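You operate a simulated robot arm through the tools that you are given. There is no shell and no other tool. Be economical: measure what you need, move in short steps, check, and stop when the job is done.

You are at the controls of a simulated two-armed robot. One attempt, no reset.

JOB
Put the clean cutlery away in the top drawer, each with its kind.
Fine: large spoon, fork and small spoon; shut the drawer.
Where things are to end (x, y in the base frame): large spoon within 4 cm of [58, 22]; table fork within 4 cm of [63, 15]; small spoon within 4 cm of [70, 6].

It is judged by the outcome, as a careful person would: the job done as asked, and still so three seconds after it is handed in. It fails if anything else is knocked over, pushed out of place, dropped, spilled or broken.

ROBOT AND FRAMES
Two 7-joint arms with two-finger parallel grippers on one trunk, on a base that drives. Base frame: it is fixed to the floor where the robot stands at the start and does not move with it; the origin is under the middle of the robot, x ahead of it, y to its left, z up. Units: cm, degrees, N and s.
The left shoulder is at the start at [7, 13.4, 127.6], the right one opposite. With the tool pointing down near the work surface each hand reaches from about 10 to 64 cm from the robot's upright axis, wherever it stands, measured 20 degrees to its own side. Places, roughly: fork section [60, 20, 80]; large spoon section [60, 20, 80]; small spoon section [70, 10, 80]; top drawer [60, 10, 80]. Payload 1.57 kg a hand.
The TCP of each hand is the grasp point between the finger pads, 3 cm short of the fingertips. In the tool frame z runs along the fingers and y along their closing line. The gripper opens to 8 cm. The fingers are 1.7 cm wide and 1.2 cm thick; the gripper's body (4 by 8.2 cm) begins 8 cm behind the TCP.
Orientation is that of the tool frame in the base frame, as [roll, pitch, yaw] about the fixed x, y, z axes, in that order (R = Rz(yaw) Ry(pitch) Rx(roll)). With the fingers straight down and closing along the base's y, the tool's x points along the base's -x, its y along +y and its z along -z.

CONTROLS
- The arms move only by the tool move_arm. It takes "left_plan", "right_plan" or both (then of equal length, played together; a hand with none holds still); each is a list of rows, each a list of 7 numbers: the shift along the tool's x, y, z in cm, then the turn, a rotation vector about the tool's x, y, z in degrees, then the gripper command, from -1 (fully open) to 1 (shut), values between in proportion. In form: [[tx, ty, tz, ax, ay, az, grip], ...]. A call has 1 to 10 rows; each row is the pose to reach, as a shift and turn from the pose commanded when the call began, along the tool's axes at that moment. Rows are played at 5 a second. More than 5 cm and 8.6 degrees between two rows, or a gripper value outside its range, and nothing of the call is played. Where a pose cannot be reached the arm comes as near as it can. A force on the tool above 40 N (or 10 N above the force at the start of the call, whichever is more), or a blocked arm, ends the call early, and 0.2 s more pass. The fingers move at their own pace (about 15.3 cm/s each) and stop on an object; they squeeze with about 37 N. The grip force told is the motor's: it shows also when the fingers shut on nothing. Time passes only in rows, and 0.2 s behind the last, so rows that repeat a pose let the fingers close. The reply holds the time, the measured pose of the TCP, the force on the tool along the base axes, the opening and the grip force, in the units named above and with some noise, with the torque about the TCP (base axes, N m) and any sound that the robot's microphone picked up.
- Cameras (640 x 400 px; columns grow to the right, rows downward): "scene" is now at [12.2, 0.22, 148.1]; the picture's right is [0.04, -1.00, 0.00], its down [-0.79, -0.03, -0.61] and it looks along [0.61, 0.02, -0.79] (base axes); focal length 232 px, centre (320, 200). "left" rides on the left gripper at [7.2, 0.7, -12.2] in its tool frame; the picture's right is [-0.09, 1.00, 0.00], its down [-0.84, -0.08, -0.54] and it looks along [-0.54, -0.05, 0.84] (tool axes); focal length 238 px, centre (320, 200). "right" rides on the right gripper at [7.2, -0.7, -12.2] in its tool frame; the picture's right is [0.09, 1.00, 0.00], its down [-0.84, 0.08, -0.54] and it looks along [-0.54, 0.05, 0.84] (tool axes); focal length 238 px, centre (320, 200). There is no depth. A picture from a camera that has moved, and an enlarged one, comes with that camera's place and axes in the base frame and with its lens.
- get_image(camera): a new picture of that camera. No time passes.
- slide_trunk(by): slides the trunk up (or, below 0, down) by that many cm; the arms and the scene camera ride with it, the base frame stays. It gives what a move gives, with no picture.
- base_move(legs): drives the robot by 1 to 6 legs, each [ahead, left, turn to the left] in cm, cm and degrees, along the robot's own axes; the way and the turn of a leg run together, so that a leg with both is an arc; at most 150 cm and 180 degrees a leg. The arms and the cameras ride along, it lands a little off, and it stops where it bumps. It gives what a move gives.
- head_to(pan, tilt): turns the head with the scene camera to pan (to the left, within 86 degrees either way) and tilt (down, from -29 to 69), counted from straight ahead of the robot. It gives what a move gives.
- enlarge(camera, box): a new picture of the part [left, top, right, bottom] of that camera's present view, enlarged. No time passes.
- finish_job(): hands the job in; it is judged then, once.

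Go step by step. Nothing tells you exact positions but the pictures and the camera data: compare them with the known pose of the tool, close in by small moves and look again before you grip or let go. The budget is 120 turns and 108 pictures, counting those below and the enlarged ones. Unless the task says otherwise, let go and move clear before handing in, and close with one line.

The tools are called after "Call:" by a JSON object that holds its "api" and its "payload". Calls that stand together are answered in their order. move_arm: Moves the arms, as the interface text tells. Its arguments: {"type":"object","properties":{"left_plan":{"type":"array","items":{"type":"array","items":{"type":"number"}}},"right_plan":{"type":"array","items":{"type":"array","items":{"type":"number"}}}},"required":[]} The other tools are called the same way: slide_trunk (by) slides the trunk up or down; base_move (legs) drives the base; head_to (pan, tilt) turns the head that bears the scene camera; get_image (camera) takes a picture; enlarge (camera, box) takes an enlarged picture of a part of a camera's view; finish_job () hands the job in.

At the start:

```text
t: 0.0
left_eef_pos: [49.98, 19.27, 118.74]
left_orientation: [179.9, 0.1, -179.9]
left_force: [0.4, -0.7, -0.8]
left_moment: [-0.03, 0.02, 0.01]
left_finger_gap: 8.02
left_grasp_force: 0.0
right_eef_pos: [40.31, -20.09, 111.07]
right_orientation: [180.0, 0.0, 180.0]
right_force: [0.1, -0.1, 0.1]
right_moment: [0.04, 0.02, 0.0]
right_finger_gap: 8.0
right_grasp_force: 0.1
trunk travel left (down, up): [-85.0, 9.0]
robot x, y, heading: [-0.48, 0.09, -0.1]
head pan, tilt: [2.0, 52.2]
```

scene: 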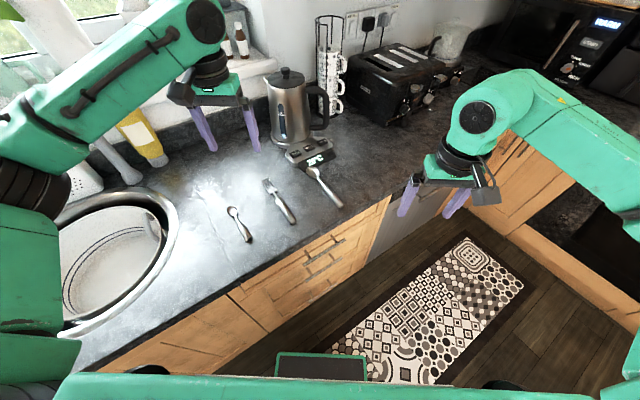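
right: 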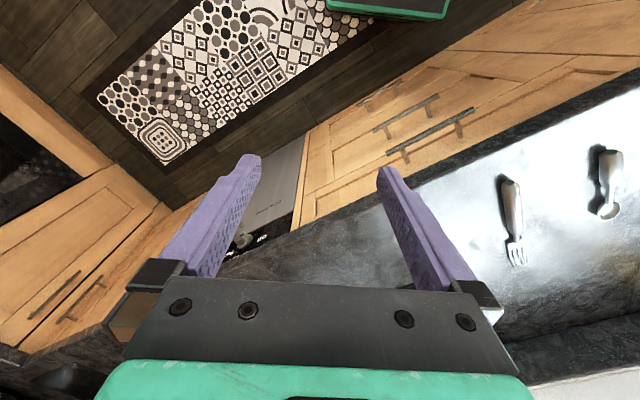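
left: 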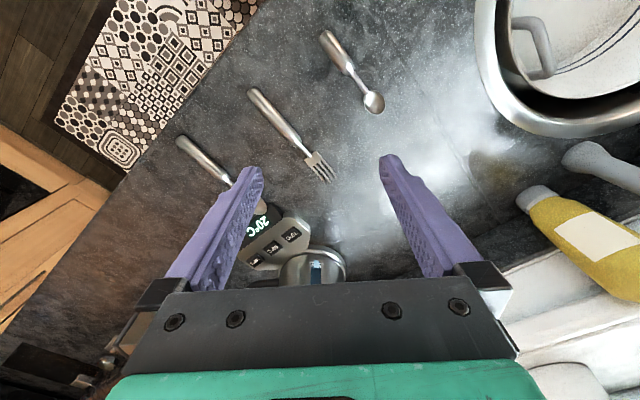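

The cutlery lies on the counter, which runs diagonally, and the drawer handles are on the front below it. I'll look closer at the drawer front and the cutlery.

Call:
{"api": "enlarge", "payload": {"camera": "scene", "box": [220, 170, 420, 295]}}

Call:
{"api": "enlarge", "payload": {"camera": "right", "box": [300, 50, 640, 262]}}

```text
3.20 times, centred on (320, 232) of scene
camera zoom: at [12.2, 0.22, 148.1], right [0.04, -1.0, 0.0], down [-0.79, -0.03, -0.61], along [0.61, 0.02, -0.79], focal length 742 px, centre (320, 96)
```

zoom: 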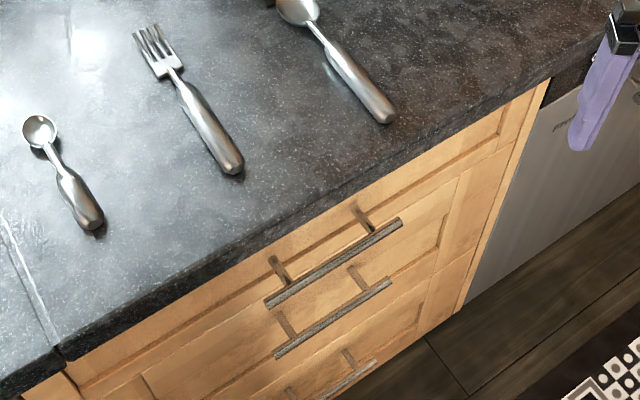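

```text
1.88 times, centred on (470, 156) of right
camera zoom: at [32.94, -20.81, 123.08], right [-0.09, 1.0, 0.0], down [0.84, 0.08, 0.54], along [0.54, 0.05, -0.84], focal length 449 px, centre (38, 283)
```

zoom: 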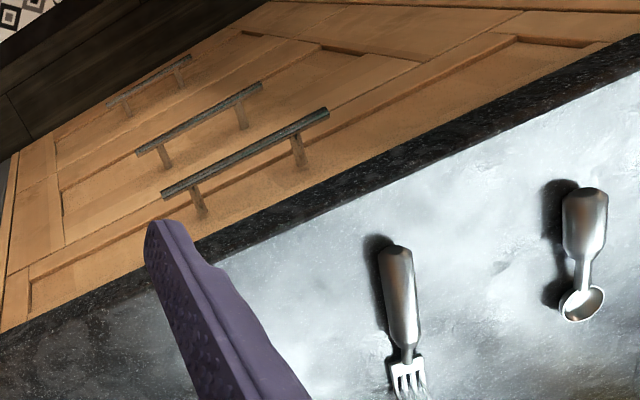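

The top handle comes out at about (44, 0, 81) and the counter at z≈90.5. The drawer opens along about (-0.81, -0.58), straight at the robot, so I'll turn to face the drawer and stand back a little.

Call:
{"api": "base_move", "payload": {"legs": [[-6, 0, 0], [0, 0, 35.6], [-6, -20, 0]]}}

Call:
{"api": "head_to", "payload": {"pan": 0, "tilt": 60}}

Call:
{"api": "get_image", "payload": {"camera": "scene"}}

```text
t: 3.9
left_eef_pos: [30.34, 25.11, 118.73]
left_orientation: [-179.9, -0.1, -144.3]
left_force: [-0.4, -0.8, 0.5]
left_moment: [-0.02, 0.02, 0.0]
left_finger_gap: 8.0
left_grasp_force: 0.1
right_eef_pos: [45.14, -12.55, 110.98]
right_orientation: [-179.9, -0.2, -144.3]
right_force: [0.8, -0.3, 0.4]
right_moment: [-0.06, -0.03, 0.04]
right_finger_gap: 8.01
right_grasp_force: 0.0
trunk travel left (down, up): [-85.0, 9.0]
robot x, y, heading: [0.9, -19.91, 35.3]
head pan, tilt: [2.0, 52.2]
```

```text
t: 4.6
left_eef_pos: [30.33, 24.91, 118.77]
left_orientation: [179.9, 0.0, -144.4]
left_force: [0.0, 0.0, -0.1]
left_moment: [-0.02, 0.03, -0.03]
left_finger_gap: 8.0
left_grasp_force: 0.1
right_eef_pos: [45.35, -12.77, 110.89]
right_orientation: [-180.0, -0.1, -144.5]
right_force: [-0.5, -0.3, -0.6]
right_moment: [0.03, 0.02, 0.0]
right_finger_gap: 8.0
right_grasp_force: 0.1
trunk travel left (down, up): [-85.0, 9.0]
robot x, y, heading: [0.75, -19.82, 35.5]
head pan, tilt: [0.0, 60.0]
```

```text
102 pictures are left
camera scene: at [10.07, -13.06, 147.14], right [0.58, -0.81, 0.0], down [-0.7, -0.5, -0.5], along [0.41, 0.29, -0.87], focal length 232 px, centre (320, 200)
```

scene: 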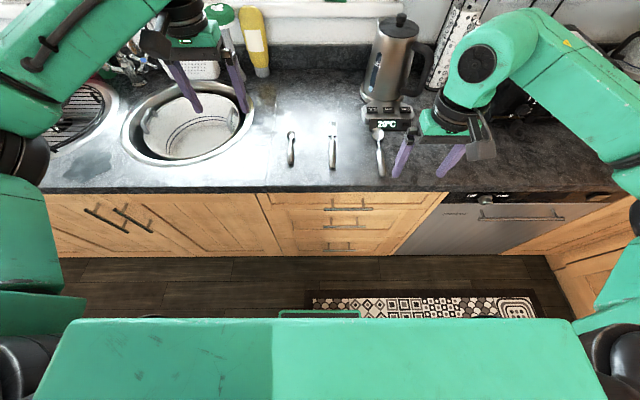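

I now face the drawer squarely. I'll bring the right hand down in front of the handle, turning it to point at the drawer with the fingers closing vertically.

Call:
{"api": "move_arm", "payload": {"right_plan": [[1, 0, 1, 4.9, -4.9, -4.9, -1], [2, 0, 2, 9.8, -9.8, -9.8, -1], [3, 0.5, 3, 14.7, -14.7, -14.7, -1], [5, 1, 5, 19.6, -19.6, -19.6, -1], [7, 2, 7, 24.5, -24.5, -24.5, -1], [8, 3, 9, 29.4, -29.4, -29.4, -1], [9, 4, 11, 34.3, -34.3, -34.3, -1], [10, 5, 13, 39.2, -39.2, -39.2, -1], [11, 6, 15, 44.1, -44.1, -44.1, -1], [12, 7, 17, 49, -49, -49, -1]]}}

```text
t: 6.8
left_eef_pos: [30.14, 25.12, 118.73]
left_orientation: [-179.8, 0.1, -144.3]
left_force: [-0.6, 0.6, -0.3]
left_moment: [-0.02, -0.06, 0.0]
left_finger_gap: 7.99
left_grasp_force: 0.1
right_eef_pos: [31.41, -12.96, 94.69]
right_orientation: [-113.9, 15.7, -78.6]
right_force: [0.2, 0.1, -0.1]
right_moment: [0.02, -0.03, 0.0]
right_finger_gap: 7.98
right_grasp_force: 0.1
right hand out of reach, approached as far as the arm can: row 10
trunk travel left (down, up): [-85.0, 9.0]
robot x, y, heading: [0.8, -19.57, 35.4]
head pan, tilt: [0.0, 60.0]
```

The pose is nearly right. I'll finish the turn while moving forward and down to just in front of the handle.

Call:
{"api": "move_arm", "payload": {"right_plan": [[-0.44, 1.78, 2.14, 3.4, -3.4, -3.4, -1], [-0.88, 3.56, 4.3, 6.8, -6.8, -6.8, -1], [-1.33, 5.33, 6.43, 10.1, -10.1, -10.1, -1], [-1.77, 7.1, 8.6, 13.5, -13.5, -13.5, -1], [-2.2, 8.9, 10.7, 16.8, -16.8, -16.8, -1], [-2.66, 10.67, 12.87, 20.2, -20.2, -20.2, -1], [-2.66, 10.67, 12.87, 20.2, -20.2, -20.2, -1]]}}

Call:
{"api": "get_image", "payload": {"camera": "right"}}

Call:
{"api": "get_image", "payload": {"camera": "scene"}}

```text
t: 8.4
left_eef_pos: [30.37, 25.0, 118.77]
left_orientation: [-179.8, 0.1, -144.3]
left_force: [-0.2, 0.5, -0.7]
left_moment: [0.0, 0.04, -0.02]
left_finger_gap: 8.0
left_grasp_force: 0.0
right_eef_pos: [32.68, 4.08, 96.11]
right_orientation: [-90.4, 0.0, -54.7]
right_force: [-0.2, -0.1, -0.1]
right_moment: [0.01, 0.0, 0.01]
right_finger_gap: 7.98
right_grasp_force: 0.1
right hand out of reach, approached as far as the arm can: row 1, 2, 3, 4, 5, 6, 7
trunk travel left (down, up): [-85.0, 9.0]
robot x, y, heading: [1.05, -19.65, 35.7]
head pan, tilt: [0.0, 60.0]
```

```text
101 pictures are left
camera right: at [26.83, -8.84, 96.81], right [0.05, -0.08, -1.0], down [-0.93, 0.37, -0.07], along [0.37, 0.93, -0.06], focal length 238 px, centre (320, 200)
```

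right: 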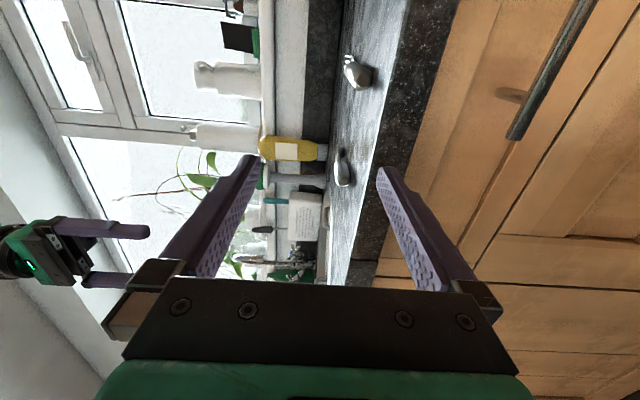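

```text
100 pictures are left
camera scene: at [10.05, -13.03, 147.14], right [0.58, -0.81, 0.0], down [-0.7, -0.5, -0.5], along [0.41, 0.29, -0.87], focal length 232 px, centre (320, 200)
```

scene: 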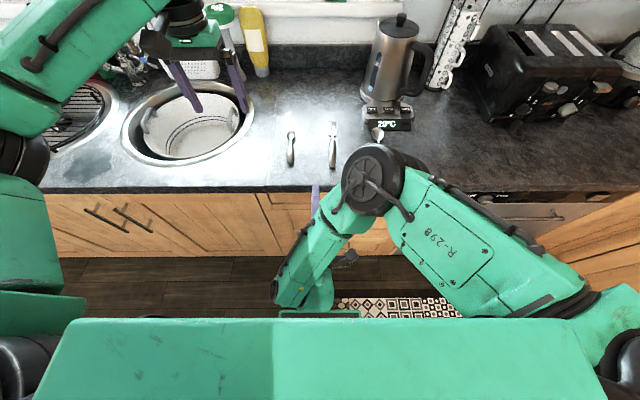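

The right hand is level but too high for this posture. Lowering the trunk by 15 cm keeps the left hand clear of the counter and brings the right hand to handle height.

Call:
{"api": "slide_trunk", "payload": {"by": -15}}

Call:
{"api": "get_image", "payload": {"camera": "scene"}}

Call:
{"api": "get_image", "payload": {"camera": "right"}}

```text
t: 10.1
left_eef_pos: [30.3, 24.97, 103.67]
left_orientation: [-179.9, 0.1, -144.3]
left_force: [0.4, 0.1, -0.4]
left_moment: [0.02, 0.0, 0.01]
left_finger_gap: 8.0
left_grasp_force: 0.0
right_eef_pos: [32.65, 4.1, 81.2]
right_orientation: [-90.5, 0.1, -54.6]
right_force: [-0.1, -0.4, -0.7]
right_moment: [0.02, -0.04, 0.0]
right_finger_gap: 8.02
right_grasp_force: 0.1
trunk travel left (down, up): [-70.0, 24.0]
robot x, y, heading: [0.89, -20.01, 35.3]
head pan, tilt: [0.0, 60.0]
```

```text
99 pictures are left
camera scene: at [10.05, -13.08, 132.14], right [0.58, -0.81, 0.0], down [-0.7, -0.5, -0.5], along [0.41, 0.29, -0.87], focal length 232 px, centre (320, 200)
```

scene: 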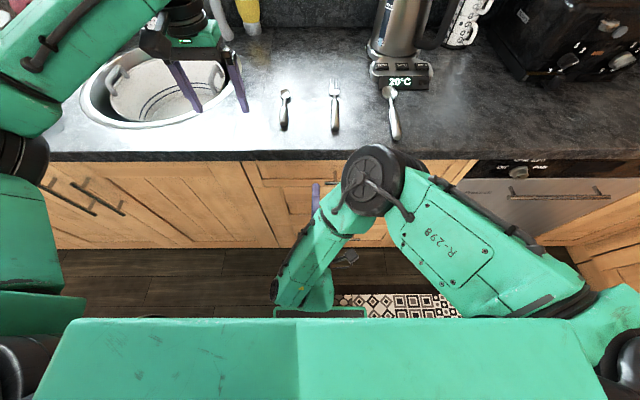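

```text
98 pictures are left
camera right: at [26.83, -8.9, 81.79], right [0.05, -0.08, -1.0], down [-0.93, 0.37, -0.07], along [0.37, 0.93, -0.06], focal length 238 px, centre (320, 200)
```

right: 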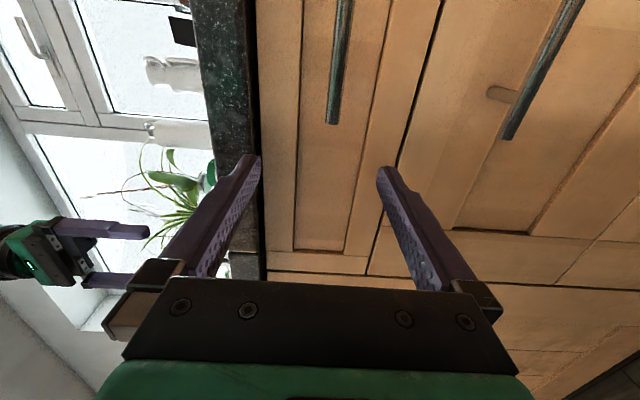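

The top handle's left end is in view between the fingers, at z≈80.3. I'll shift 9.5 cm right and 0.8 cm down.

Call:
{"api": "move_arm", "payload": {"right_plan": [[3, 0.3, 0, 0, 0, 0, -1], [6, 0.6, 0, 0, 0, 0, -1], [9.5, 0.8, 0, 0, 0, 0, -1], [9.5, 0.8, 0, 0, 0, 0, -1]]}}

Call:
{"api": "get_image", "payload": {"camera": "right"}}

```text
t: 11.1
left_eef_pos: [30.29, 24.91, 103.65]
left_orientation: [-179.9, 0.0, -144.4]
left_force: [0.3, 0.1, 0.2]
left_moment: [0.0, 0.0, 0.02]
left_finger_gap: 8.0
left_grasp_force: 0.0
right_eef_pos: [36.9, 1.4, 84.32]
right_orientation: [-90.7, 0.0, -54.8]
right_force: [-1.3, -0.1, -0.9]
right_moment: [-0.02, -0.02, 0.01]
right_finger_gap: 8.0
right_grasp_force: 0.2
right hand out of reach, approached as far as the arm can: row 1, 2, 3, 4
trunk travel left (down, up): [-70.0, 24.0]
robot x, y, heading: [1.06, -19.57, 35.8]
head pan, tilt: [0.0, 60.0]
```

```text
97 pictures are left
camera right: at [31.0, -11.59, 85.03], right [0.04, -0.08, -1.0], down [-0.93, 0.37, -0.07], along [0.38, 0.92, -0.06], focal length 238 px, centre (320, 200)
```

right: 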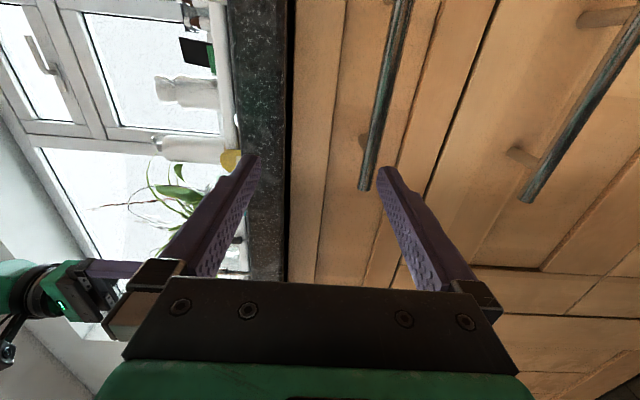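

The arm is folded too tightly here. I'll back the base off and step right a little, then lower the trunk 4 cm so the arm can reach out more.

Call:
{"api": "base_move", "payload": {"legs": [[-12, -5, 0]]}}

Call:
{"api": "slide_trunk", "payload": {"by": -4}}

Call:
{"api": "move_arm", "payload": {"right_plan": [[0, 0, 3, 0, 0, 0, -1], [0, 0, 6, 0, 0, 0, -1], [0, 0, 9, 0, 0, 0, -1], [0, 0, 9, 0, 0, 0, -1]]}}

Call:
{"api": "get_image", "payload": {"camera": "right"}}

```text
t: 12.4
left_eef_pos: [23.67, 14.03, 103.69]
left_orientation: [180.0, -0.1, -144.4]
left_force: [0.5, 0.5, -0.3]
left_moment: [-0.02, 0.01, -0.02]
left_finger_gap: 7.98
left_grasp_force: 0.0
right_eef_pos: [30.01, -9.68, 84.22]
right_orientation: [-90.8, 0.1, -54.9]
right_force: [0.4, -0.6, 0.6]
right_moment: [0.04, 0.0, 0.04]
right_finger_gap: 8.01
right_grasp_force: 0.1
trunk travel left (down, up): [-70.0, 24.0]
robot x, y, heading: [-6.13, -30.82, 35.5]
head pan, tilt: [0.0, 60.0]
```

```text
t: 13.2
left_eef_pos: [23.5, 13.88, 99.76]
left_orientation: [180.0, 0.0, -144.4]
left_force: [0.0, -0.1, -0.3]
left_moment: [0.03, 0.02, -0.01]
left_finger_gap: 8.01
left_grasp_force: 0.1
right_eef_pos: [30.09, -9.72, 80.2]
right_orientation: [-90.6, 0.0, -54.9]
right_force: [0.6, 0.9, -0.4]
right_moment: [0.01, 0.01, -0.01]
right_finger_gap: 8.02
right_grasp_force: 0.1
trunk travel left (down, up): [-66.0, 28.0]
robot x, y, heading: [-5.93, -30.54, 35.3]
head pan, tilt: [0.0, 60.0]
```

```text
t: 14.2
left_eef_pos: [23.5, 13.86, 99.67]
left_orientation: [-179.9, -0.1, -144.4]
left_force: [0.0, 0.2, -0.6]
left_moment: [-0.03, -0.01, 0.01]
left_finger_gap: 7.99
left_grasp_force: 0.1
right_eef_pos: [36.31, -3.75, 81.55]
right_orientation: [-90.8, 0.2, -55.1]
right_force: [-0.2, -0.7, 0.5]
right_moment: [0.01, 0.01, -0.01]
right_finger_gap: 7.98
right_grasp_force: 0.0
right hand out of reach, approached as far as the arm can: row 1, 2, 3, 4
trunk travel left (down, up): [-66.0, 28.0]
robot x, y, heading: [-5.79, -30.8, 35.3]
head pan, tilt: [0.0, 60.0]
```

```text
96 pictures are left
camera right: at [30.33, -16.73, 82.32], right [0.04, -0.08, -1.0], down [-0.92, 0.38, -0.07], along [0.38, 0.92, -0.06], focal length 238 px, centre (320, 200)
```

right: 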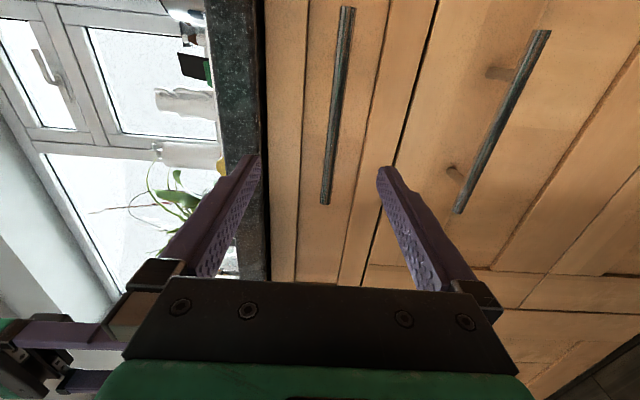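

The hand is in line with the handle. I'll lower the trunk 1.3 cm to centre the bar and roll the base forward about 6 cm.

Call:
{"api": "slide_trunk", "payload": {"by": -1.3}}

Call:
{"api": "base_move", "payload": {"legs": [[6, 0, 0]]}}

Call:
{"api": "get_image", "payload": {"camera": "right"}}

```text
t: 14.9
left_eef_pos: [23.6, 13.85, 98.52]
left_orientation: [180.0, 0.0, -144.4]
left_force: [0.8, -0.1, 0.3]
left_moment: [0.01, 0.01, -0.01]
left_finger_gap: 8.01
left_grasp_force: 0.0
right_eef_pos: [36.22, -3.68, 80.06]
right_orientation: [-90.9, 0.1, -55.0]
right_force: [0.8, 0.3, -0.3]
right_moment: [0.02, 0.0, 0.03]
right_finger_gap: 8.02
right_grasp_force: 0.0
trunk travel left (down, up): [-64.7, 29.3]
robot x, y, heading: [-6.2, -30.88, 35.3]
head pan, tilt: [0.0, 60.0]
```

```text
t: 15.8
left_eef_pos: [28.52, 17.38, 98.56]
left_orientation: [180.0, 0.0, -144.4]
left_force: [0.7, 0.2, 0.0]
left_moment: [0.02, 0.02, -0.01]
left_finger_gap: 8.03
left_grasp_force: 0.0
right_eef_pos: [41.16, -0.33, 80.27]
right_orientation: [-90.9, 0.0, -55.1]
right_force: [0.8, 0.6, -0.9]
right_moment: [0.01, 0.02, -0.01]
right_finger_gap: 8.0
right_grasp_force: 0.1
trunk travel left (down, up): [-64.7, 29.3]
robot x, y, heading: [-1.28, -27.62, 35.6]
head pan, tilt: [0.0, 60.0]
```

```text
95 pictures are left
camera right: at [35.2, -13.29, 81.02], right [0.04, -0.08, -1.0], down [-0.92, 0.38, -0.07], along [0.38, 0.92, -0.06], focal length 238 px, centre (320, 200)
```

right: 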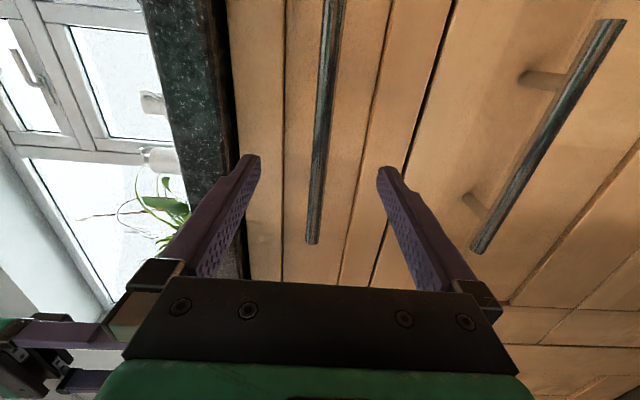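

The bar sits between the fingertips. I'll go 1.3 cm further in and close.

Call:
{"api": "base_move", "payload": {"legs": [[1.3, 0, 0]]}}

Call:
{"api": "move_arm", "payload": {"right_plan": [[0, 0, 0, 0, 0, 0, 0], [0, 0, 0, 0, 0, 0, 0.6], [0, 0, 0, 0, 0, 0, 1], [0, 0, 0, 0, 0, 0, 1]]}}

Call:
{"api": "get_image", "payload": {"camera": "right"}}

```text
t: 16.6
left_eef_pos: [29.29, 18.0, 98.55]
left_orientation: [-179.9, 0.0, -144.4]
left_force: [0.2, 0.1, 0.7]
left_moment: [0.03, -0.02, 0.0]
left_finger_gap: 8.03
left_grasp_force: 0.1
right_eef_pos: [42.18, 0.42, 80.28]
right_orientation: [-90.8, 0.0, -55.1]
right_force: [0.4, -1.0, 1.4]
right_moment: [-0.02, -0.01, 0.02]
right_finger_gap: 7.99
right_grasp_force: 0.0
trunk travel left (down, up): [-64.7, 29.3]
robot x, y, heading: [-0.09, -26.7, 35.3]
head pan, tilt: [0.0, 60.0]
```

```text
t: 17.6
left_eef_pos: [29.54, 18.06, 98.5]
left_orientation: [-179.9, -0.1, -144.4]
left_force: [-0.1, -0.1, -0.1]
left_moment: [-0.01, -0.01, 0.01]
left_finger_gap: 7.98
left_grasp_force: 0.1
right_eef_pos: [42.26, 0.45, 80.38]
right_orientation: [-90.8, 0.1, -55.1]
right_force: [0.6, -0.2, 6.6]
right_moment: [-0.02, -0.13, 0.0]
right_finger_gap: 1.17
right_grasp_force: 29.3
trunk travel left (down, up): [-64.7, 29.3]
robot x, y, heading: [-0.46, -27.0, 35.2]
head pan, tilt: [0.0, 60.0]
```

```text
94 pictures are left
camera right: at [36.23, -12.53, 81.07], right [0.04, -0.08, -1.0], down [-0.92, 0.38, -0.07], along [0.38, 0.92, -0.06], focal length 238 px, centre (320, 200)
```

right: 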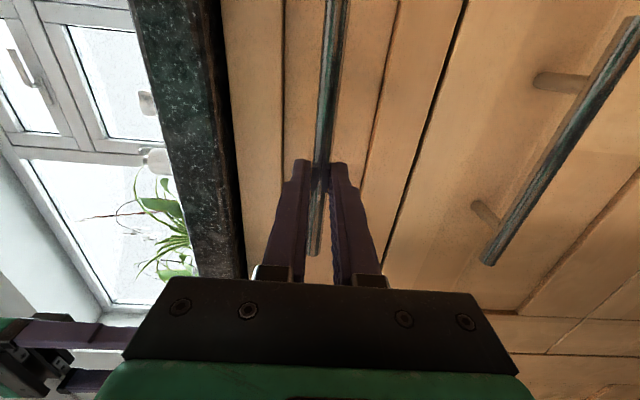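

The bar is gripped (gap 1.17). I'll pull by driving back, 10 cm first.

Call:
{"api": "base_move", "payload": {"legs": [[-10, 0, 0]]}}

Call:
{"api": "get_image", "payload": {"camera": "scene"}}

```text
t: 18.7
left_eef_pos: [21.46, 12.19, 98.54]
left_orientation: [-179.9, 0.0, -144.4]
left_force: [0.1, 0.5, 0.2]
left_moment: [0.01, -0.02, 0.03]
left_finger_gap: 7.98
left_grasp_force: 0.0
right_eef_pos: [34.22, -5.37, 80.24]
right_orientation: [-90.7, 0.2, -55.2]
right_force: [3.3, -3.0, 7.5]
right_moment: [0.1, -0.19, -0.3]
right_finger_gap: 1.17
right_grasp_force: 29.5
trunk travel left (down, up): [-64.7, 29.3]
robot x, y, heading: [-8.21, -32.37, 35.6]
head pan, tilt: [0.0, 60.0]
```

```text
93 pictures are left
camera scene: at [0.99, -25.76, 126.86], right [0.58, -0.81, 0.0], down [-0.71, -0.5, -0.5], along [0.41, 0.29, -0.87], focal length 232 px, centre (320, 200)
```

scene: 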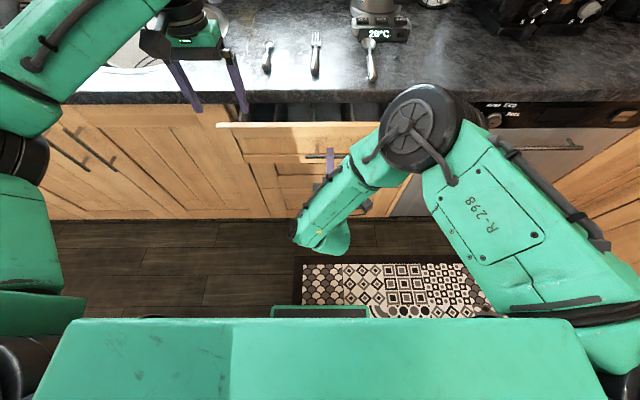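

It opens smoothly. Another 21 cm.

Call:
{"api": "base_move", "payload": {"legs": [[-21, 0, 0]]}}

Call:
{"api": "get_image", "payload": {"camera": "scene"}}

```text
t: 20.4
left_eef_pos: [4.36, 0.18, 98.49]
left_orientation: [179.9, 0.0, -144.4]
left_force: [0.5, 1.0, 0.1]
left_moment: [0.0, -0.02, 0.0]
left_finger_gap: 7.99
left_grasp_force: 0.0
right_eef_pos: [17.25, -17.52, 80.32]
right_orientation: [-90.6, 0.3, -55.1]
right_force: [7.5, -7.3, 3.2]
right_moment: [0.04, -0.21, -0.37]
right_finger_gap: 1.17
right_grasp_force: 29.4
trunk travel left (down, up): [-64.7, 29.3]
robot x, y, heading: [-25.39, -44.58, 35.4]
head pan, tilt: [0.0, 60.0]
```

```text
92 pictures are left
camera scene: at [-15.87, -37.93, 126.85], right [0.58, -0.81, 0.0], down [-0.71, -0.5, -0.5], along [0.41, 0.29, -0.87], focal length 232 px, centre (320, 200)
```

scene: 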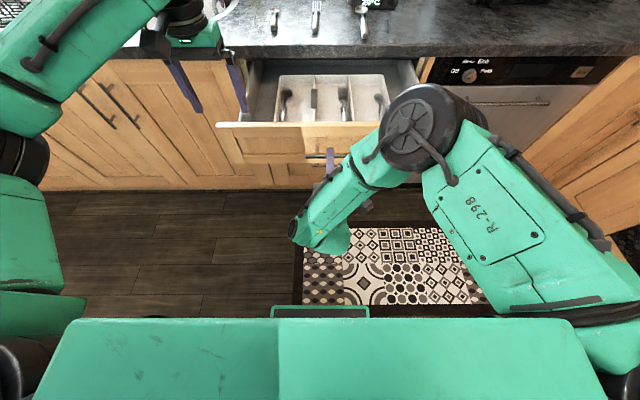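

The drawer is open about 31 cm and its tray has four sections with cutlery in them. I'll look closer.

Call:
{"api": "enlarge", "payload": {"camera": "scene", "box": [210, 0, 430, 138]}}

```text
2.90 times, centred on (320, 69) of scene
camera zoom: at [-15.87, -37.93, 126.85], right [0.58, -0.81, 0.0], down [-0.71, -0.5, -0.5], along [0.41, 0.29, -0.87], focal length 672 px, centre (320, 580)
```

zoom: 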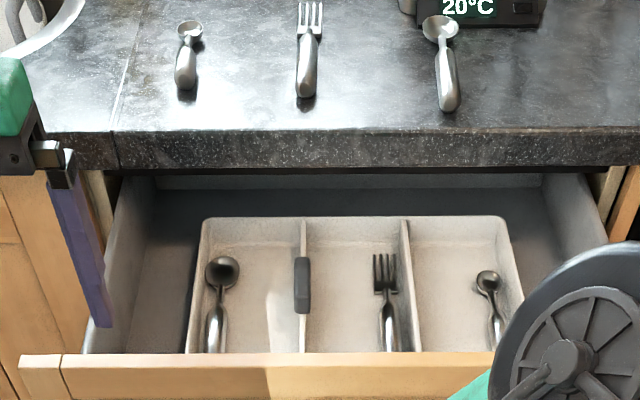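

The tray runs large spoon, fork, small spoon from left to right, with something like a knife near the first divider. I'll let go of the handle and back off.

Call:
{"api": "move_arm", "payload": {"right_plan": [[0, 0, 0, 0, 0, 0, 0.3], [0, 0, 0, 0, 0, 0, -0.5], [0, 0, 0, 0, 0, 0, -0.5]]}}

Call:
{"api": "base_move", "payload": {"legs": [[-6, 0, 0]]}}

Call:
{"api": "slide_trunk", "payload": {"by": 20}}

Call:
{"api": "get_image", "payload": {"camera": "right"}}

Call:
{"api": "get_image", "payload": {"camera": "scene"}}

```text
t: 21.2
left_eef_pos: [4.46, 0.32, 98.51]
left_orientation: [-179.9, -0.1, -144.5]
left_force: [0.4, 0.1, -0.5]
left_moment: [0.0, 0.01, 0.0]
left_finger_gap: 8.0
left_grasp_force: 0.0
right_eef_pos: [17.19, -17.53, 80.27]
right_orientation: [-90.7, 0.1, -55.1]
right_force: [-0.8, 0.1, 0.7]
right_moment: [0.06, -0.02, 0.02]
right_finger_gap: 6.0
right_grasp_force: 0.1
trunk travel left (down, up): [-64.7, 29.3]
robot x, y, heading: [-24.84, -44.51, 35.5]
head pan, tilt: [0.0, 60.0]
```

```text
t: 22.1
left_eef_pos: [-0.39, -3.2, 98.55]
left_orientation: [-180.0, -0.2, -144.4]
left_force: [-0.1, 0.0, -0.6]
left_moment: [0.03, -0.03, 0.02]
left_finger_gap: 8.01
left_grasp_force: 0.1
right_eef_pos: [12.4, -20.77, 80.29]
right_orientation: [-90.7, 0.1, -55.2]
right_force: [0.0, -0.3, 0.0]
right_moment: [0.02, 0.0, 0.01]
right_finger_gap: 5.97
right_grasp_force: 0.0
trunk travel left (down, up): [-64.7, 29.3]
robot x, y, heading: [-29.97, -48.26, 35.7]
head pan, tilt: [0.0, 60.0]
```

```text
t: 24.3
left_eef_pos: [-0.46, -3.19, 118.45]
left_orientation: [-180.0, 0.1, -144.4]
left_force: [0.5, 0.1, -0.6]
left_moment: [-0.02, 0.03, -0.01]
left_finger_gap: 7.99
left_grasp_force: 0.1
right_eef_pos: [12.3, -20.9, 100.32]
right_orientation: [-90.7, 0.1, -55.2]
right_force: [-0.2, 0.9, -0.7]
right_moment: [-0.01, 0.03, 0.03]
right_finger_gap: 6.01
right_grasp_force: 0.0
trunk travel left (down, up): [-84.7, 9.3]
robot x, y, heading: [-30.33, -47.82, 35.7]
head pan, tilt: [0.0, 60.0]
```

```text
90 pictures are left
camera right: at [6.37, -33.85, 101.04], right [0.04, -0.08, -1.0], down [-0.92, 0.38, -0.07], along [0.38, 0.92, -0.06], focal length 238 px, centre (320, 200)
```

right: 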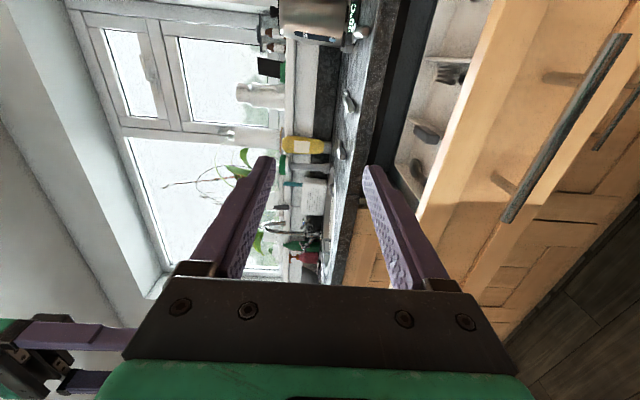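

```text
89 pictures are left
camera scene: at [-20.84, -41.19, 146.83], right [0.58, -0.81, 0.0], down [-0.71, -0.5, -0.5], along [0.41, 0.29, -0.87], focal length 232 px, centre (320, 200)
```

scene: 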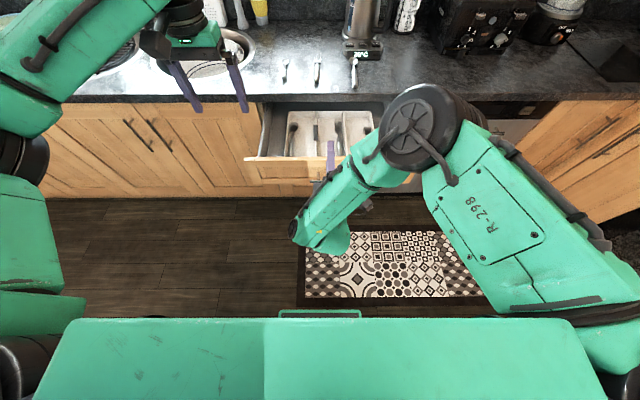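

I'm clear of the handle and the drawer has stayed open. I'll turn the right hand back to pointing down, out to the right side.

Call:
{"api": "move_arm", "payload": {"right_plan": [[1.5, -0.8, -0.7, -4.9, 4.9, 4.9, -0.5], [3, -1.6, -1.4, -9.8, 9.8, 9.8, -0.5], [4.5, -2.4, -2.1, -14.7, 14.7, 14.7, -0.5], [6, -3.2, -2.8, -19.6, 19.6, 19.6, -0.5], [7.5, -4, -3.5, -24.5, 24.5, 24.5, -0.5], [9, -4.8, -4.2, -29.4, 29.4, 29.4, -0.5], [10.5, -5.6, -5, -34.3, 34.3, 34.3, -0.5], [12, -6.4, -6, -39.2, 39.2, 39.2, -0.5], [13.5, -7.2, -7, -44.1, 44.1, 44.1, -0.5], [15, -8, -8, -49, 49, 49, -0.5]]}}

```text
t: 26.5
left_eef_pos: [-0.4, -3.28, 118.52]
left_orientation: [180.0, -0.1, -144.4]
left_force: [0.3, -0.9, 0.4]
left_moment: [0.0, -0.01, -0.01]
left_finger_gap: 8.0
left_grasp_force: 0.0
right_eef_pos: [14.48, -38.05, 108.45]
right_orientation: [-156.5, 15.2, -121.3]
right_force: [0.2, 0.0, -1.0]
right_moment: [-0.01, -0.02, 0.04]
right_finger_gap: 6.0
right_grasp_force: 0.2
trunk travel left (down, up): [-84.7, 9.3]
robot x, y, heading: [-29.95, -48.06, 35.3]
head pan, tilt: [0.0, 60.0]
```

I'll finish the turn, then drive in partway to check the clearance between the body and the drawer.

Call:
{"api": "move_arm", "payload": {"right_plan": [[0, 0, 0, -4.1, 4.1, 4.1, -0.5], [0, 0, 0, -8.2, 8.2, 8.2, -0.5], [0, 0, 0, -12.3, 12.3, 12.3, -0.5], [0, 0, 0, -16.4, 16.4, 16.4, -0.5], [0, 0, 0, -20.2, 20.2, 20.2, -0.5]]}}

Call:
{"api": "base_move", "payload": {"legs": [[28, -4.6, 0]]}}

Call:
{"api": "head_to", "payload": {"pan": 0, "tilt": 69}}

Call:
{"api": "get_image", "payload": {"camera": "scene"}}

Call:
{"api": "get_image", "payload": {"camera": "left"}}

```text
t: 27.7
left_eef_pos: [-0.33, -3.24, 118.48]
left_orientation: [179.9, -0.1, -144.4]
left_force: [1.1, 0.2, -0.5]
left_moment: [0.02, 0.0, -0.06]
left_finger_gap: 8.01
left_grasp_force: 0.0
right_eef_pos: [14.43, -37.7, 108.32]
right_orientation: [179.9, -0.7, -145.3]
right_force: [-0.1, 0.1, 0.8]
right_moment: [0.01, 0.01, 0.02]
right_finger_gap: 6.01
right_grasp_force: 0.0
trunk travel left (down, up): [-84.7, 9.3]
robot x, y, heading: [-30.1, -47.57, 35.7]
head pan, tilt: [0.0, 60.0]
```

```text
t: 29.7
left_eef_pos: [24.94, 9.21, 118.54]
left_orientation: [-179.9, 0.1, -144.3]
left_force: [0.0, 0.1, 0.1]
left_moment: [0.04, -0.03, -0.01]
left_finger_gap: 8.0
left_grasp_force: 0.1
right_eef_pos: [39.9, -25.29, 108.38]
right_orientation: [179.9, -0.5, -145.2]
right_force: [0.2, -0.2, 0.4]
right_moment: [-0.02, 0.0, -0.02]
right_finger_gap: 6.01
right_grasp_force: 0.1
trunk travel left (down, up): [-84.7, 9.3]
robot x, y, heading: [-4.3, -35.45, 35.5]
head pan, tilt: [0.0, 60.0]
```

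```text
t: 30.4
left_eef_pos: [25.25, 9.33, 118.46]
left_orientation: [-180.0, 0.0, -144.3]
left_force: [0.2, -0.4, 0.2]
left_moment: [0.0, 0.02, 0.02]
left_finger_gap: 8.04
left_grasp_force: 0.1
right_eef_pos: [39.96, -25.14, 108.26]
right_orientation: [179.9, -0.6, -145.3]
right_force: [-0.3, 0.7, 0.3]
right_moment: [0.0, 0.0, -0.02]
right_finger_gap: 6.0
right_grasp_force: 0.0
trunk travel left (down, up): [-84.7, 9.3]
robot x, y, heading: [-4.51, -35.29, 35.4]
head pan, tilt: [0.0, 68.8]
```

```text
88 pictures are left
camera scene: at [3.92, -29.23, 145.9], right [0.58, -0.82, 0.0], down [-0.76, -0.54, -0.36], along [0.3, 0.21, -0.93], focal length 232 px, centre (320, 200)
```

scene: 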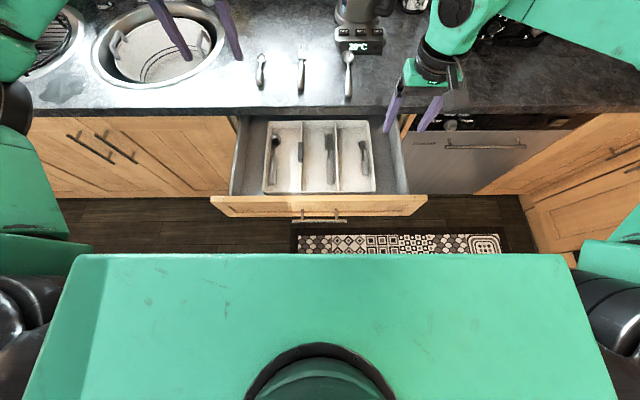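

```text
87 pictures are left
camera left: at [18.89, 5.8, 130.56], right [-0.5, 0.86, 0.0], down [0.73, 0.42, 0.54], along [0.47, 0.27, -0.84], focal length 238 px, centre (320, 200)
```

left: 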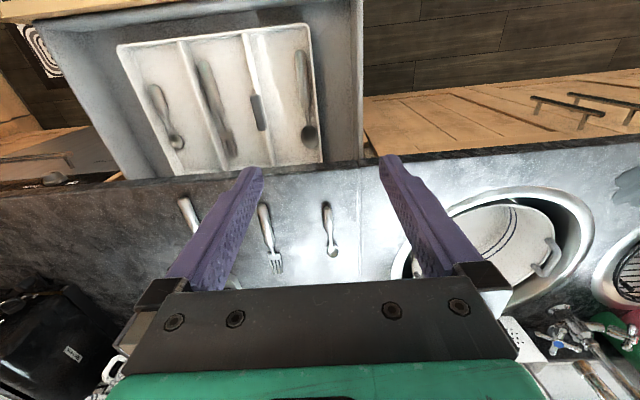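

The chest stays above the drawer level, so there's room. From here the left camera has a good view of the tray, so I'll map it along with the cutlery.

Call:
{"api": "enlarge", "payload": {"camera": "left", "box": [100, 10, 380, 185]}}

Call:
{"api": "enlarge", "payload": {"camera": "scene", "box": [220, 30, 420, 155]}}

Call:
{"api": "enlarge", "payload": {"camera": "scene", "box": [220, 110, 420, 235]}}

```text
2.29 times, centred on (240, 98) of left
camera zoom: at [18.89, 5.8, 130.56], right [-0.5, 0.86, 0.0], down [0.73, 0.42, 0.54], along [0.47, 0.27, -0.84], focal length 545 px, centre (503, 434)
```

zoom: 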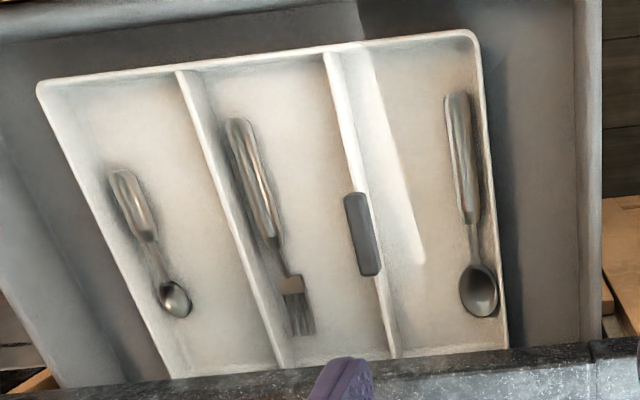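

```text
3.20 times, centred on (320, 92) of scene
camera zoom: at [3.92, -29.23, 145.9], right [0.58, -0.82, 0.0], down [-0.76, -0.54, -0.36], along [0.3, 0.21, -0.93], focal length 742 px, centre (320, 544)
```

zoom: 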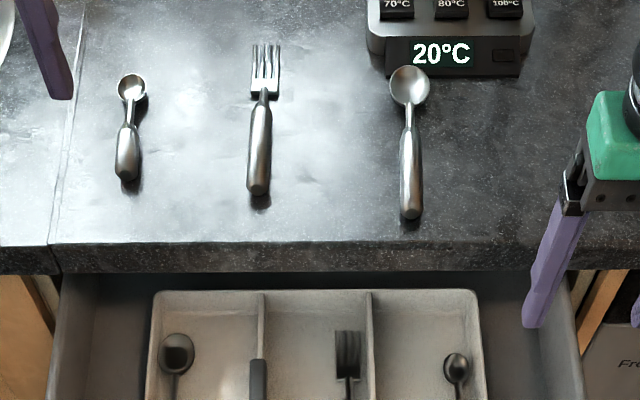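

```text
3.20 times, centred on (320, 172) of scene
camera zoom: at [3.92, -29.23, 145.9], right [0.58, -0.82, 0.0], down [-0.76, -0.54, -0.36], along [0.3, 0.21, -0.93], focal length 742 px, centre (320, 288)
```

zoom: 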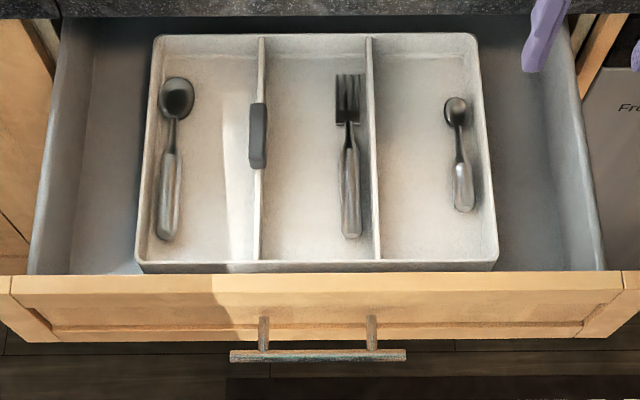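

The existing pieces leave free room in each section, and their centres show where mine should lie. Straight placing would need more clearance from the counter edge, so I'll hook closed left fingers inside the drawer front, left of the tray, and pull it out about 3.5 cm more.

Call:
{"api": "move_arm", "payload": {"left_plan": [[3, 1, 2, 0, 0, 0, 1], [6, 2, 5, 0, 0, 0, 1], [9, 3, 8, 0, 0, 0, 1], [12.3, 4.2, 11, 0, 0, 0, 1], [12.3, 4.2, 15, 0, 0, 0, 1], [12.3, 4.2, 19, 0, 0, 0, 1], [12.3, 4.2, 23, 0, 0, 0, 1], [12.3, 4.2, 26, 0, 0, 0, 1], [12.3, 4.2, 26, 0, 0, 0, 1]]}}

Call:
{"api": "get_image", "payload": {"camera": "left"}}

Call:
{"api": "get_image", "payload": {"camera": "scene"}}

```text
t: 32.4
left_eef_pos: [12.73, 5.58, 92.39]
left_orientation: [-180.0, 0.0, -144.4]
left_force: [0.3, -1.0, -0.1]
left_moment: [-0.03, 0.02, 0.01]
left_finger_gap: 0.01
left_grasp_force: 21.5
right_eef_pos: [39.96, -25.18, 108.37]
right_orientation: [-180.0, -0.6, -145.3]
right_force: [0.2, 0.4, 0.1]
right_moment: [0.03, -0.01, -0.01]
right_finger_gap: 6.0
right_grasp_force: 0.0
trunk travel left (down, up): [-84.7, 9.3]
robot x, y, heading: [-4.68, -35.28, 35.6]
head pan, tilt: [0.0, 68.8]
```

```text
83 pictures are left
camera left: at [6.45, 1.98, 104.52], right [-0.5, 0.86, 0.0], down [0.73, 0.42, 0.54], along [0.47, 0.27, -0.84], focal length 238 px, centre (320, 200)
```

left: 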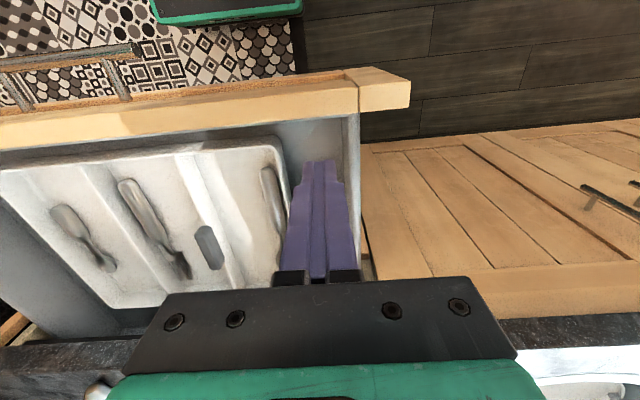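

```text
82 pictures are left
camera scene: at [3.93, -29.25, 145.9], right [0.58, -0.82, 0.0], down [-0.76, -0.54, -0.36], along [0.3, 0.21, -0.93], focal length 232 px, centre (320, 200)
```

scene: 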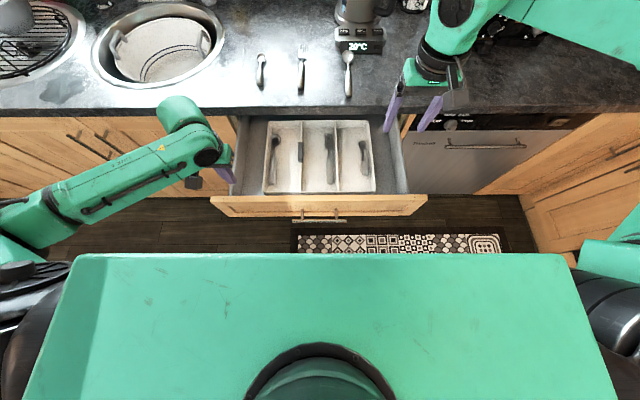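

The fingers are above the free strip beside the tray. I'll lower them 8.5 cm, just inside the front panel.

Call:
{"api": "move_arm", "payload": {"left_plan": [[0, 0, 3, 0, 0, 0, 1], [0, 0, 6, 0, 0, 0, 1], [0, 0, 8.5, 0, 0, 0, 1], [0, 0, 8.5, 0, 0, 0, 1]]}}

Call:
{"api": "get_image", "payload": {"camera": "left"}}

```text
t: 33.4
left_eef_pos: [12.78, 5.74, 84.01]
left_orientation: [179.9, -0.1, -144.4]
left_force: [-0.3, 0.2, 0.2]
left_moment: [0.0, -0.01, 0.02]
left_finger_gap: 0.01
left_grasp_force: 20.9
right_eef_pos: [40.09, -25.19, 108.38]
right_orientation: [180.0, -0.6, -145.1]
right_force: [-0.8, -0.9, 0.4]
right_moment: [-0.01, -0.03, -0.02]
right_finger_gap: 6.0
right_grasp_force: 0.0
trunk travel left (down, up): [-84.7, 9.3]
robot x, y, heading: [-4.45, -35.43, 35.2]
head pan, tilt: [0.0, 68.8]
```

```text
81 pictures are left
camera left: at [6.44, 2.07, 96.04], right [-0.5, 0.86, 0.0], down [0.73, 0.42, 0.54], along [0.47, 0.27, -0.84], focal length 238 px, centre (320, 200)
```

left: 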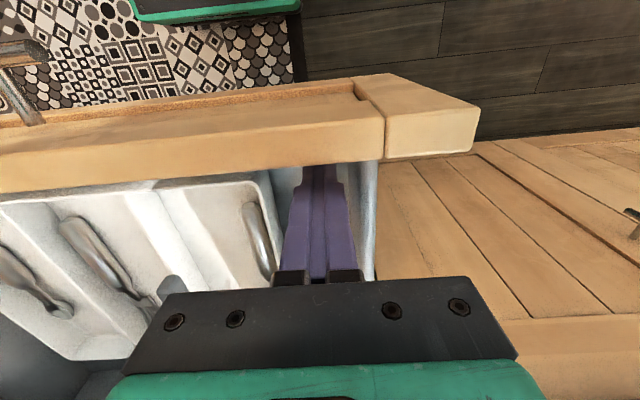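

The tips are below the panel's top edge. I'll drive back 5 cm to pull.

Call:
{"api": "base_move", "payload": {"legs": [[-5, 0, 0]]}}

Call:
{"api": "get_image", "payload": {"camera": "left"}}

Call:
{"api": "get_image", "payload": {"camera": "scene"}}

```text
t: 34.3
left_eef_pos: [9.13, 2.99, 83.68]
left_orientation: [-180.0, -0.4, -144.4]
left_force: [0.9, -0.2, -0.4]
left_moment: [-0.02, 0.03, 0.03]
left_finger_gap: 0.01
left_grasp_force: 21.0
right_eef_pos: [36.49, -27.76, 108.11]
right_orientation: [-180.0, -1.0, -145.2]
right_force: [1.0, 0.6, -1.8]
right_moment: [-0.04, 0.08, 0.0]
right_finger_gap: 6.0
right_grasp_force: 0.0
trunk travel left (down, up): [-84.7, 9.3]
robot x, y, heading: [-8.43, -38.32, 35.3]
head pan, tilt: [0.0, 68.8]
```

```text
80 pictures are left
camera left: at [2.87, -0.45, 95.86], right [-0.5, 0.86, 0.0], down [0.73, 0.43, 0.54], along [0.46, 0.27, -0.84], focal length 238 px, centre (320, 200)
```

left: 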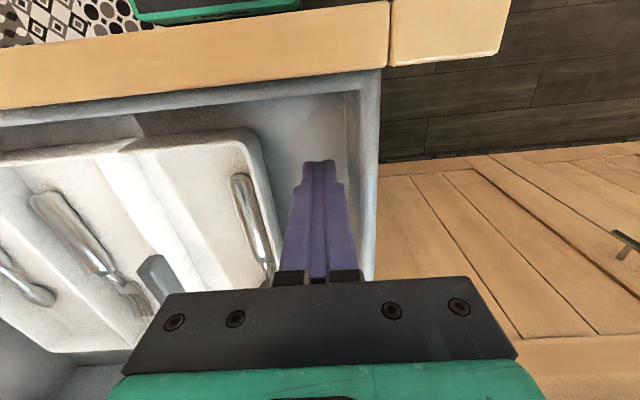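

```text
79 pictures are left
camera scene: at [0.62, -31.57, 145.82], right [0.58, -0.82, 0.0], down [-0.76, -0.54, -0.36], along [0.29, 0.21, -0.93], focal length 232 px, centre (320, 200)
```

scene: 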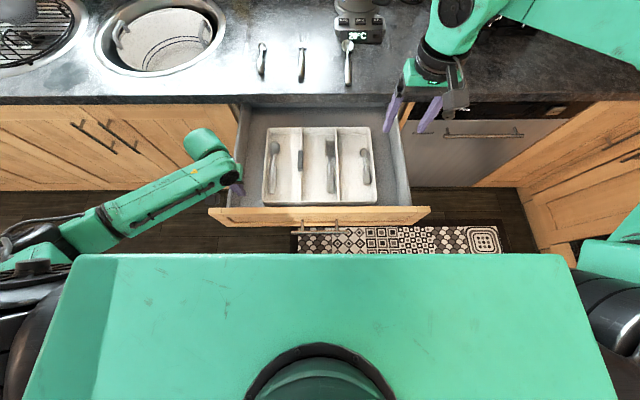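

The drawer seems to have glided further than I pulled. I'll measure it.

Call:
{"api": "enlarge", "payload": {"camera": "scene", "box": [220, 110, 420, 235]}}

```text
3.20 times, centred on (320, 172) of scene
camera zoom: at [0.62, -31.57, 145.82], right [0.58, -0.82, 0.0], down [-0.76, -0.54, -0.36], along [0.29, 0.21, -0.93], focal length 742 px, centre (320, 288)
```

zoom: 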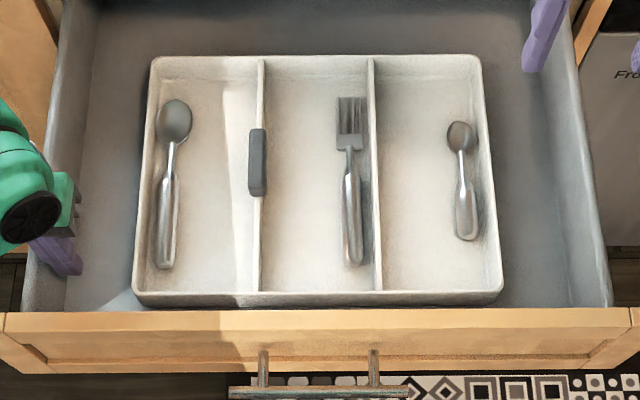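

The drawer is now out about 38 cm; it coasts easily, so I'll push it gently later. I'll raise the left hand, open it, and drive in toward the small spoon.

Call:
{"api": "move_arm", "payload": {"left_plan": [[0, 0, -4, 0, 0, 0, 1], [0, 0, -8, 0, 0, 0, 1], [0, 0, -12, 0, 0, 0, 1], [0, 0, -16, 0, 0, 0, 1], [0, 0, -20, 0, 0, 0, 1], [0, 0, -24, 0, 0, 0, 1], [-4, 1, -26, 0, 0, 0, 0], [-8, 0, -26, 0, 0, 0, -0.3], [-12, 0, -26, 0, 0, 0, -0.3], [-16, 0, -26, 0, 0, 0, -0.3]]}}

Call:
{"api": "base_move", "payload": {"legs": [[11, 0.5, 0]]}}

Call:
{"api": "get_image", "payload": {"camera": "left"}}

Call:
{"api": "get_image", "payload": {"camera": "scene"}}

```text
t: 36.5
left_eef_pos: [21.96, 12.23, 109.99]
left_orientation: [-180.0, -0.1, -144.4]
left_force: [0.6, 0.3, 0.0]
left_moment: [-0.03, 0.02, 0.04]
left_finger_gap: 5.24
left_grasp_force: 0.1
right_eef_pos: [36.13, -28.06, 108.29]
right_orientation: [-179.9, -0.7, -145.2]
right_force: [0.2, -1.2, -0.8]
right_moment: [0.01, 0.02, 0.02]
right_finger_gap: 6.0
right_grasp_force: 0.1
trunk travel left (down, up): [-84.7, 9.3]
robot x, y, heading: [-8.57, -38.66, 34.9]
head pan, tilt: [0.0, 68.8]
```

```text
t: 37.7
left_eef_pos: [30.18, 18.63, 110.16]
left_orientation: [179.9, 0.1, -144.4]
left_force: [-0.2, 0.7, 0.6]
left_moment: [0.01, 0.02, 0.01]
left_finger_gap: 5.21
left_grasp_force: 0.0
right_eef_pos: [44.46, -21.41, 108.4]
right_orientation: [180.0, -0.5, -145.2]
right_force: [0.5, 0.2, -0.1]
right_moment: [-0.01, -0.02, 0.0]
right_finger_gap: 5.98
right_grasp_force: 0.1
trunk travel left (down, up): [-84.7, 9.3]
robot x, y, heading: [0.21, -31.49, 35.5]
head pan, tilt: [0.0, 68.8]
```

```text
77 pictures are left
camera left: at [23.87, 15.19, 122.24], right [-0.5, 0.86, 0.0], down [0.72, 0.42, 0.54], along [0.47, 0.27, -0.84], focal length 238 px, centre (320, 200)
```

left: 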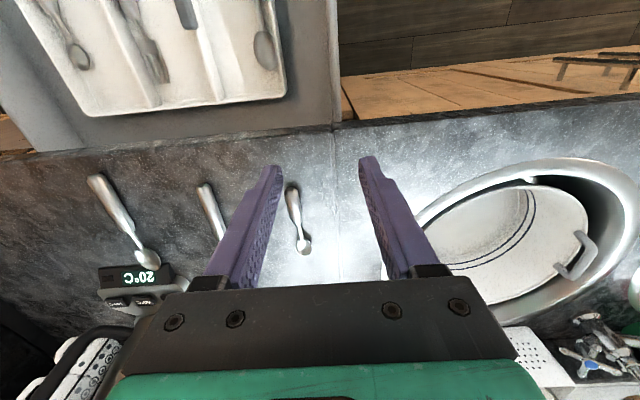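

```text
76 pictures are left
camera scene: at [8.27, -25.55, 145.93], right [0.58, -0.82, 0.0], down [-0.76, -0.54, -0.36], along [0.3, 0.21, -0.93], focal length 232 px, centre (320, 200)
```

scene: 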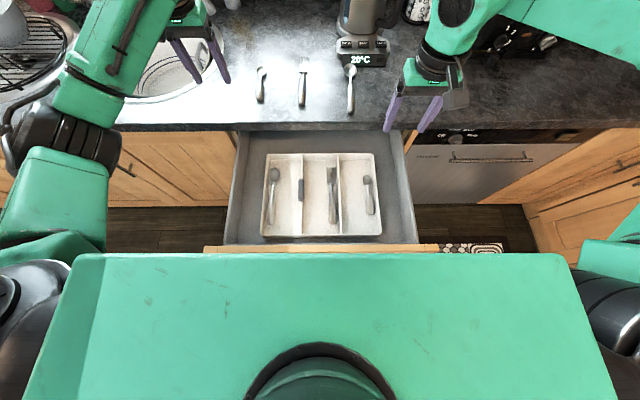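

I'll move the left hand over the small spoon's handle at about n=48, staying above it.

Call:
{"api": "move_arm", "payload": {"left_plan": [[-3, -1.2, 2, 0, 0, 0, -0.3], [-6, -2.4, 4, 0, 0, 0, -0.3], [-9, -3.6, 6, 0, 0, 0, -0.3], [-12, -4.8, 9, 0, 0, 0, -0.3], [-12, -4.8, 11, 0, 0, 0, -0.3], [-12, -4.8, 11, 0, 0, 0, -0.3]]}}

Call:
{"api": "get_image", "payload": {"camera": "left"}}

```text
t: 39.1
left_eef_pos: [39.9, 18.67, 99.36]
left_orientation: [180.0, 0.0, -144.4]
left_force: [-0.7, -0.8, -0.2]
left_moment: [-0.01, -0.01, -0.01]
left_finger_gap: 5.2
left_grasp_force: 0.2
left hand out of reach, approached as far as the arm can: row 3, 4, 5, 6
right_eef_pos: [44.74, -21.34, 108.3]
right_orientation: [-180.0, -0.6, -145.2]
right_force: [0.5, 0.6, -0.1]
right_moment: [0.02, 0.01, -0.01]
right_finger_gap: 6.0
right_grasp_force: 0.0
trunk travel left (down, up): [-84.7, 9.3]
robot x, y, heading: [0.08, -30.88, 35.3]
head pan, tilt: [0.0, 68.8]
```

```text
75 pictures are left
camera left: at [33.56, 15.15, 111.47], right [-0.5, 0.86, 0.0], down [0.72, 0.42, 0.54], along [0.47, 0.27, -0.84], focal length 238 px, centre (320, 200)
```

left: 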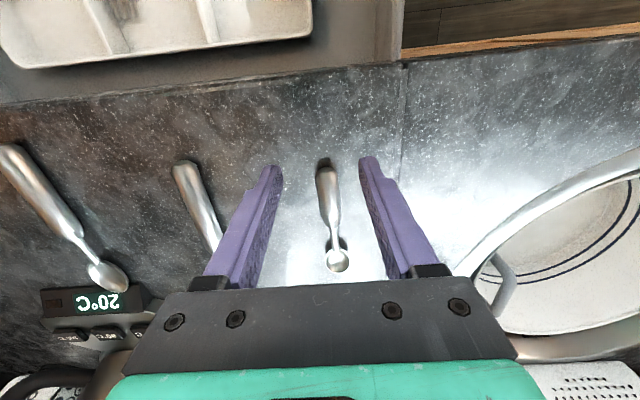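

The reach is used up with the hand vertical, so I'll tilt the hand 20° outward to gain reach. I'll keep that tilt for placing.

Call:
{"api": "move_arm", "payload": {"left_plan": [[0, 0, 0, 0, -7, 0, -0.3], [0, 0, 0, 0, -14, 0, -0.3], [0, 0, 0, 0, -20, 0, -0.3], [0, 0, 0, 0, -20, 0, -0.3]]}}

```text
t: 40.1
left_eef_pos: [39.85, 18.89, 99.39]
left_orientation: [179.9, 20.0, -144.3]
left_force: [-0.2, -0.5, -0.8]
left_moment: [-0.01, 0.01, 0.0]
left_finger_gap: 5.2
left_grasp_force: 0.1
right_eef_pos: [44.71, -21.26, 108.31]
right_orientation: [-179.9, -0.7, -145.3]
right_force: [-0.3, 0.6, -0.2]
right_moment: [-0.05, 0.02, -0.02]
right_finger_gap: 5.99
right_grasp_force: 0.1
trunk travel left (down, up): [-84.7, 9.3]
robot x, y, heading: [0.59, -31.58, 35.4]
head pan, tilt: [0.0, 68.8]
```

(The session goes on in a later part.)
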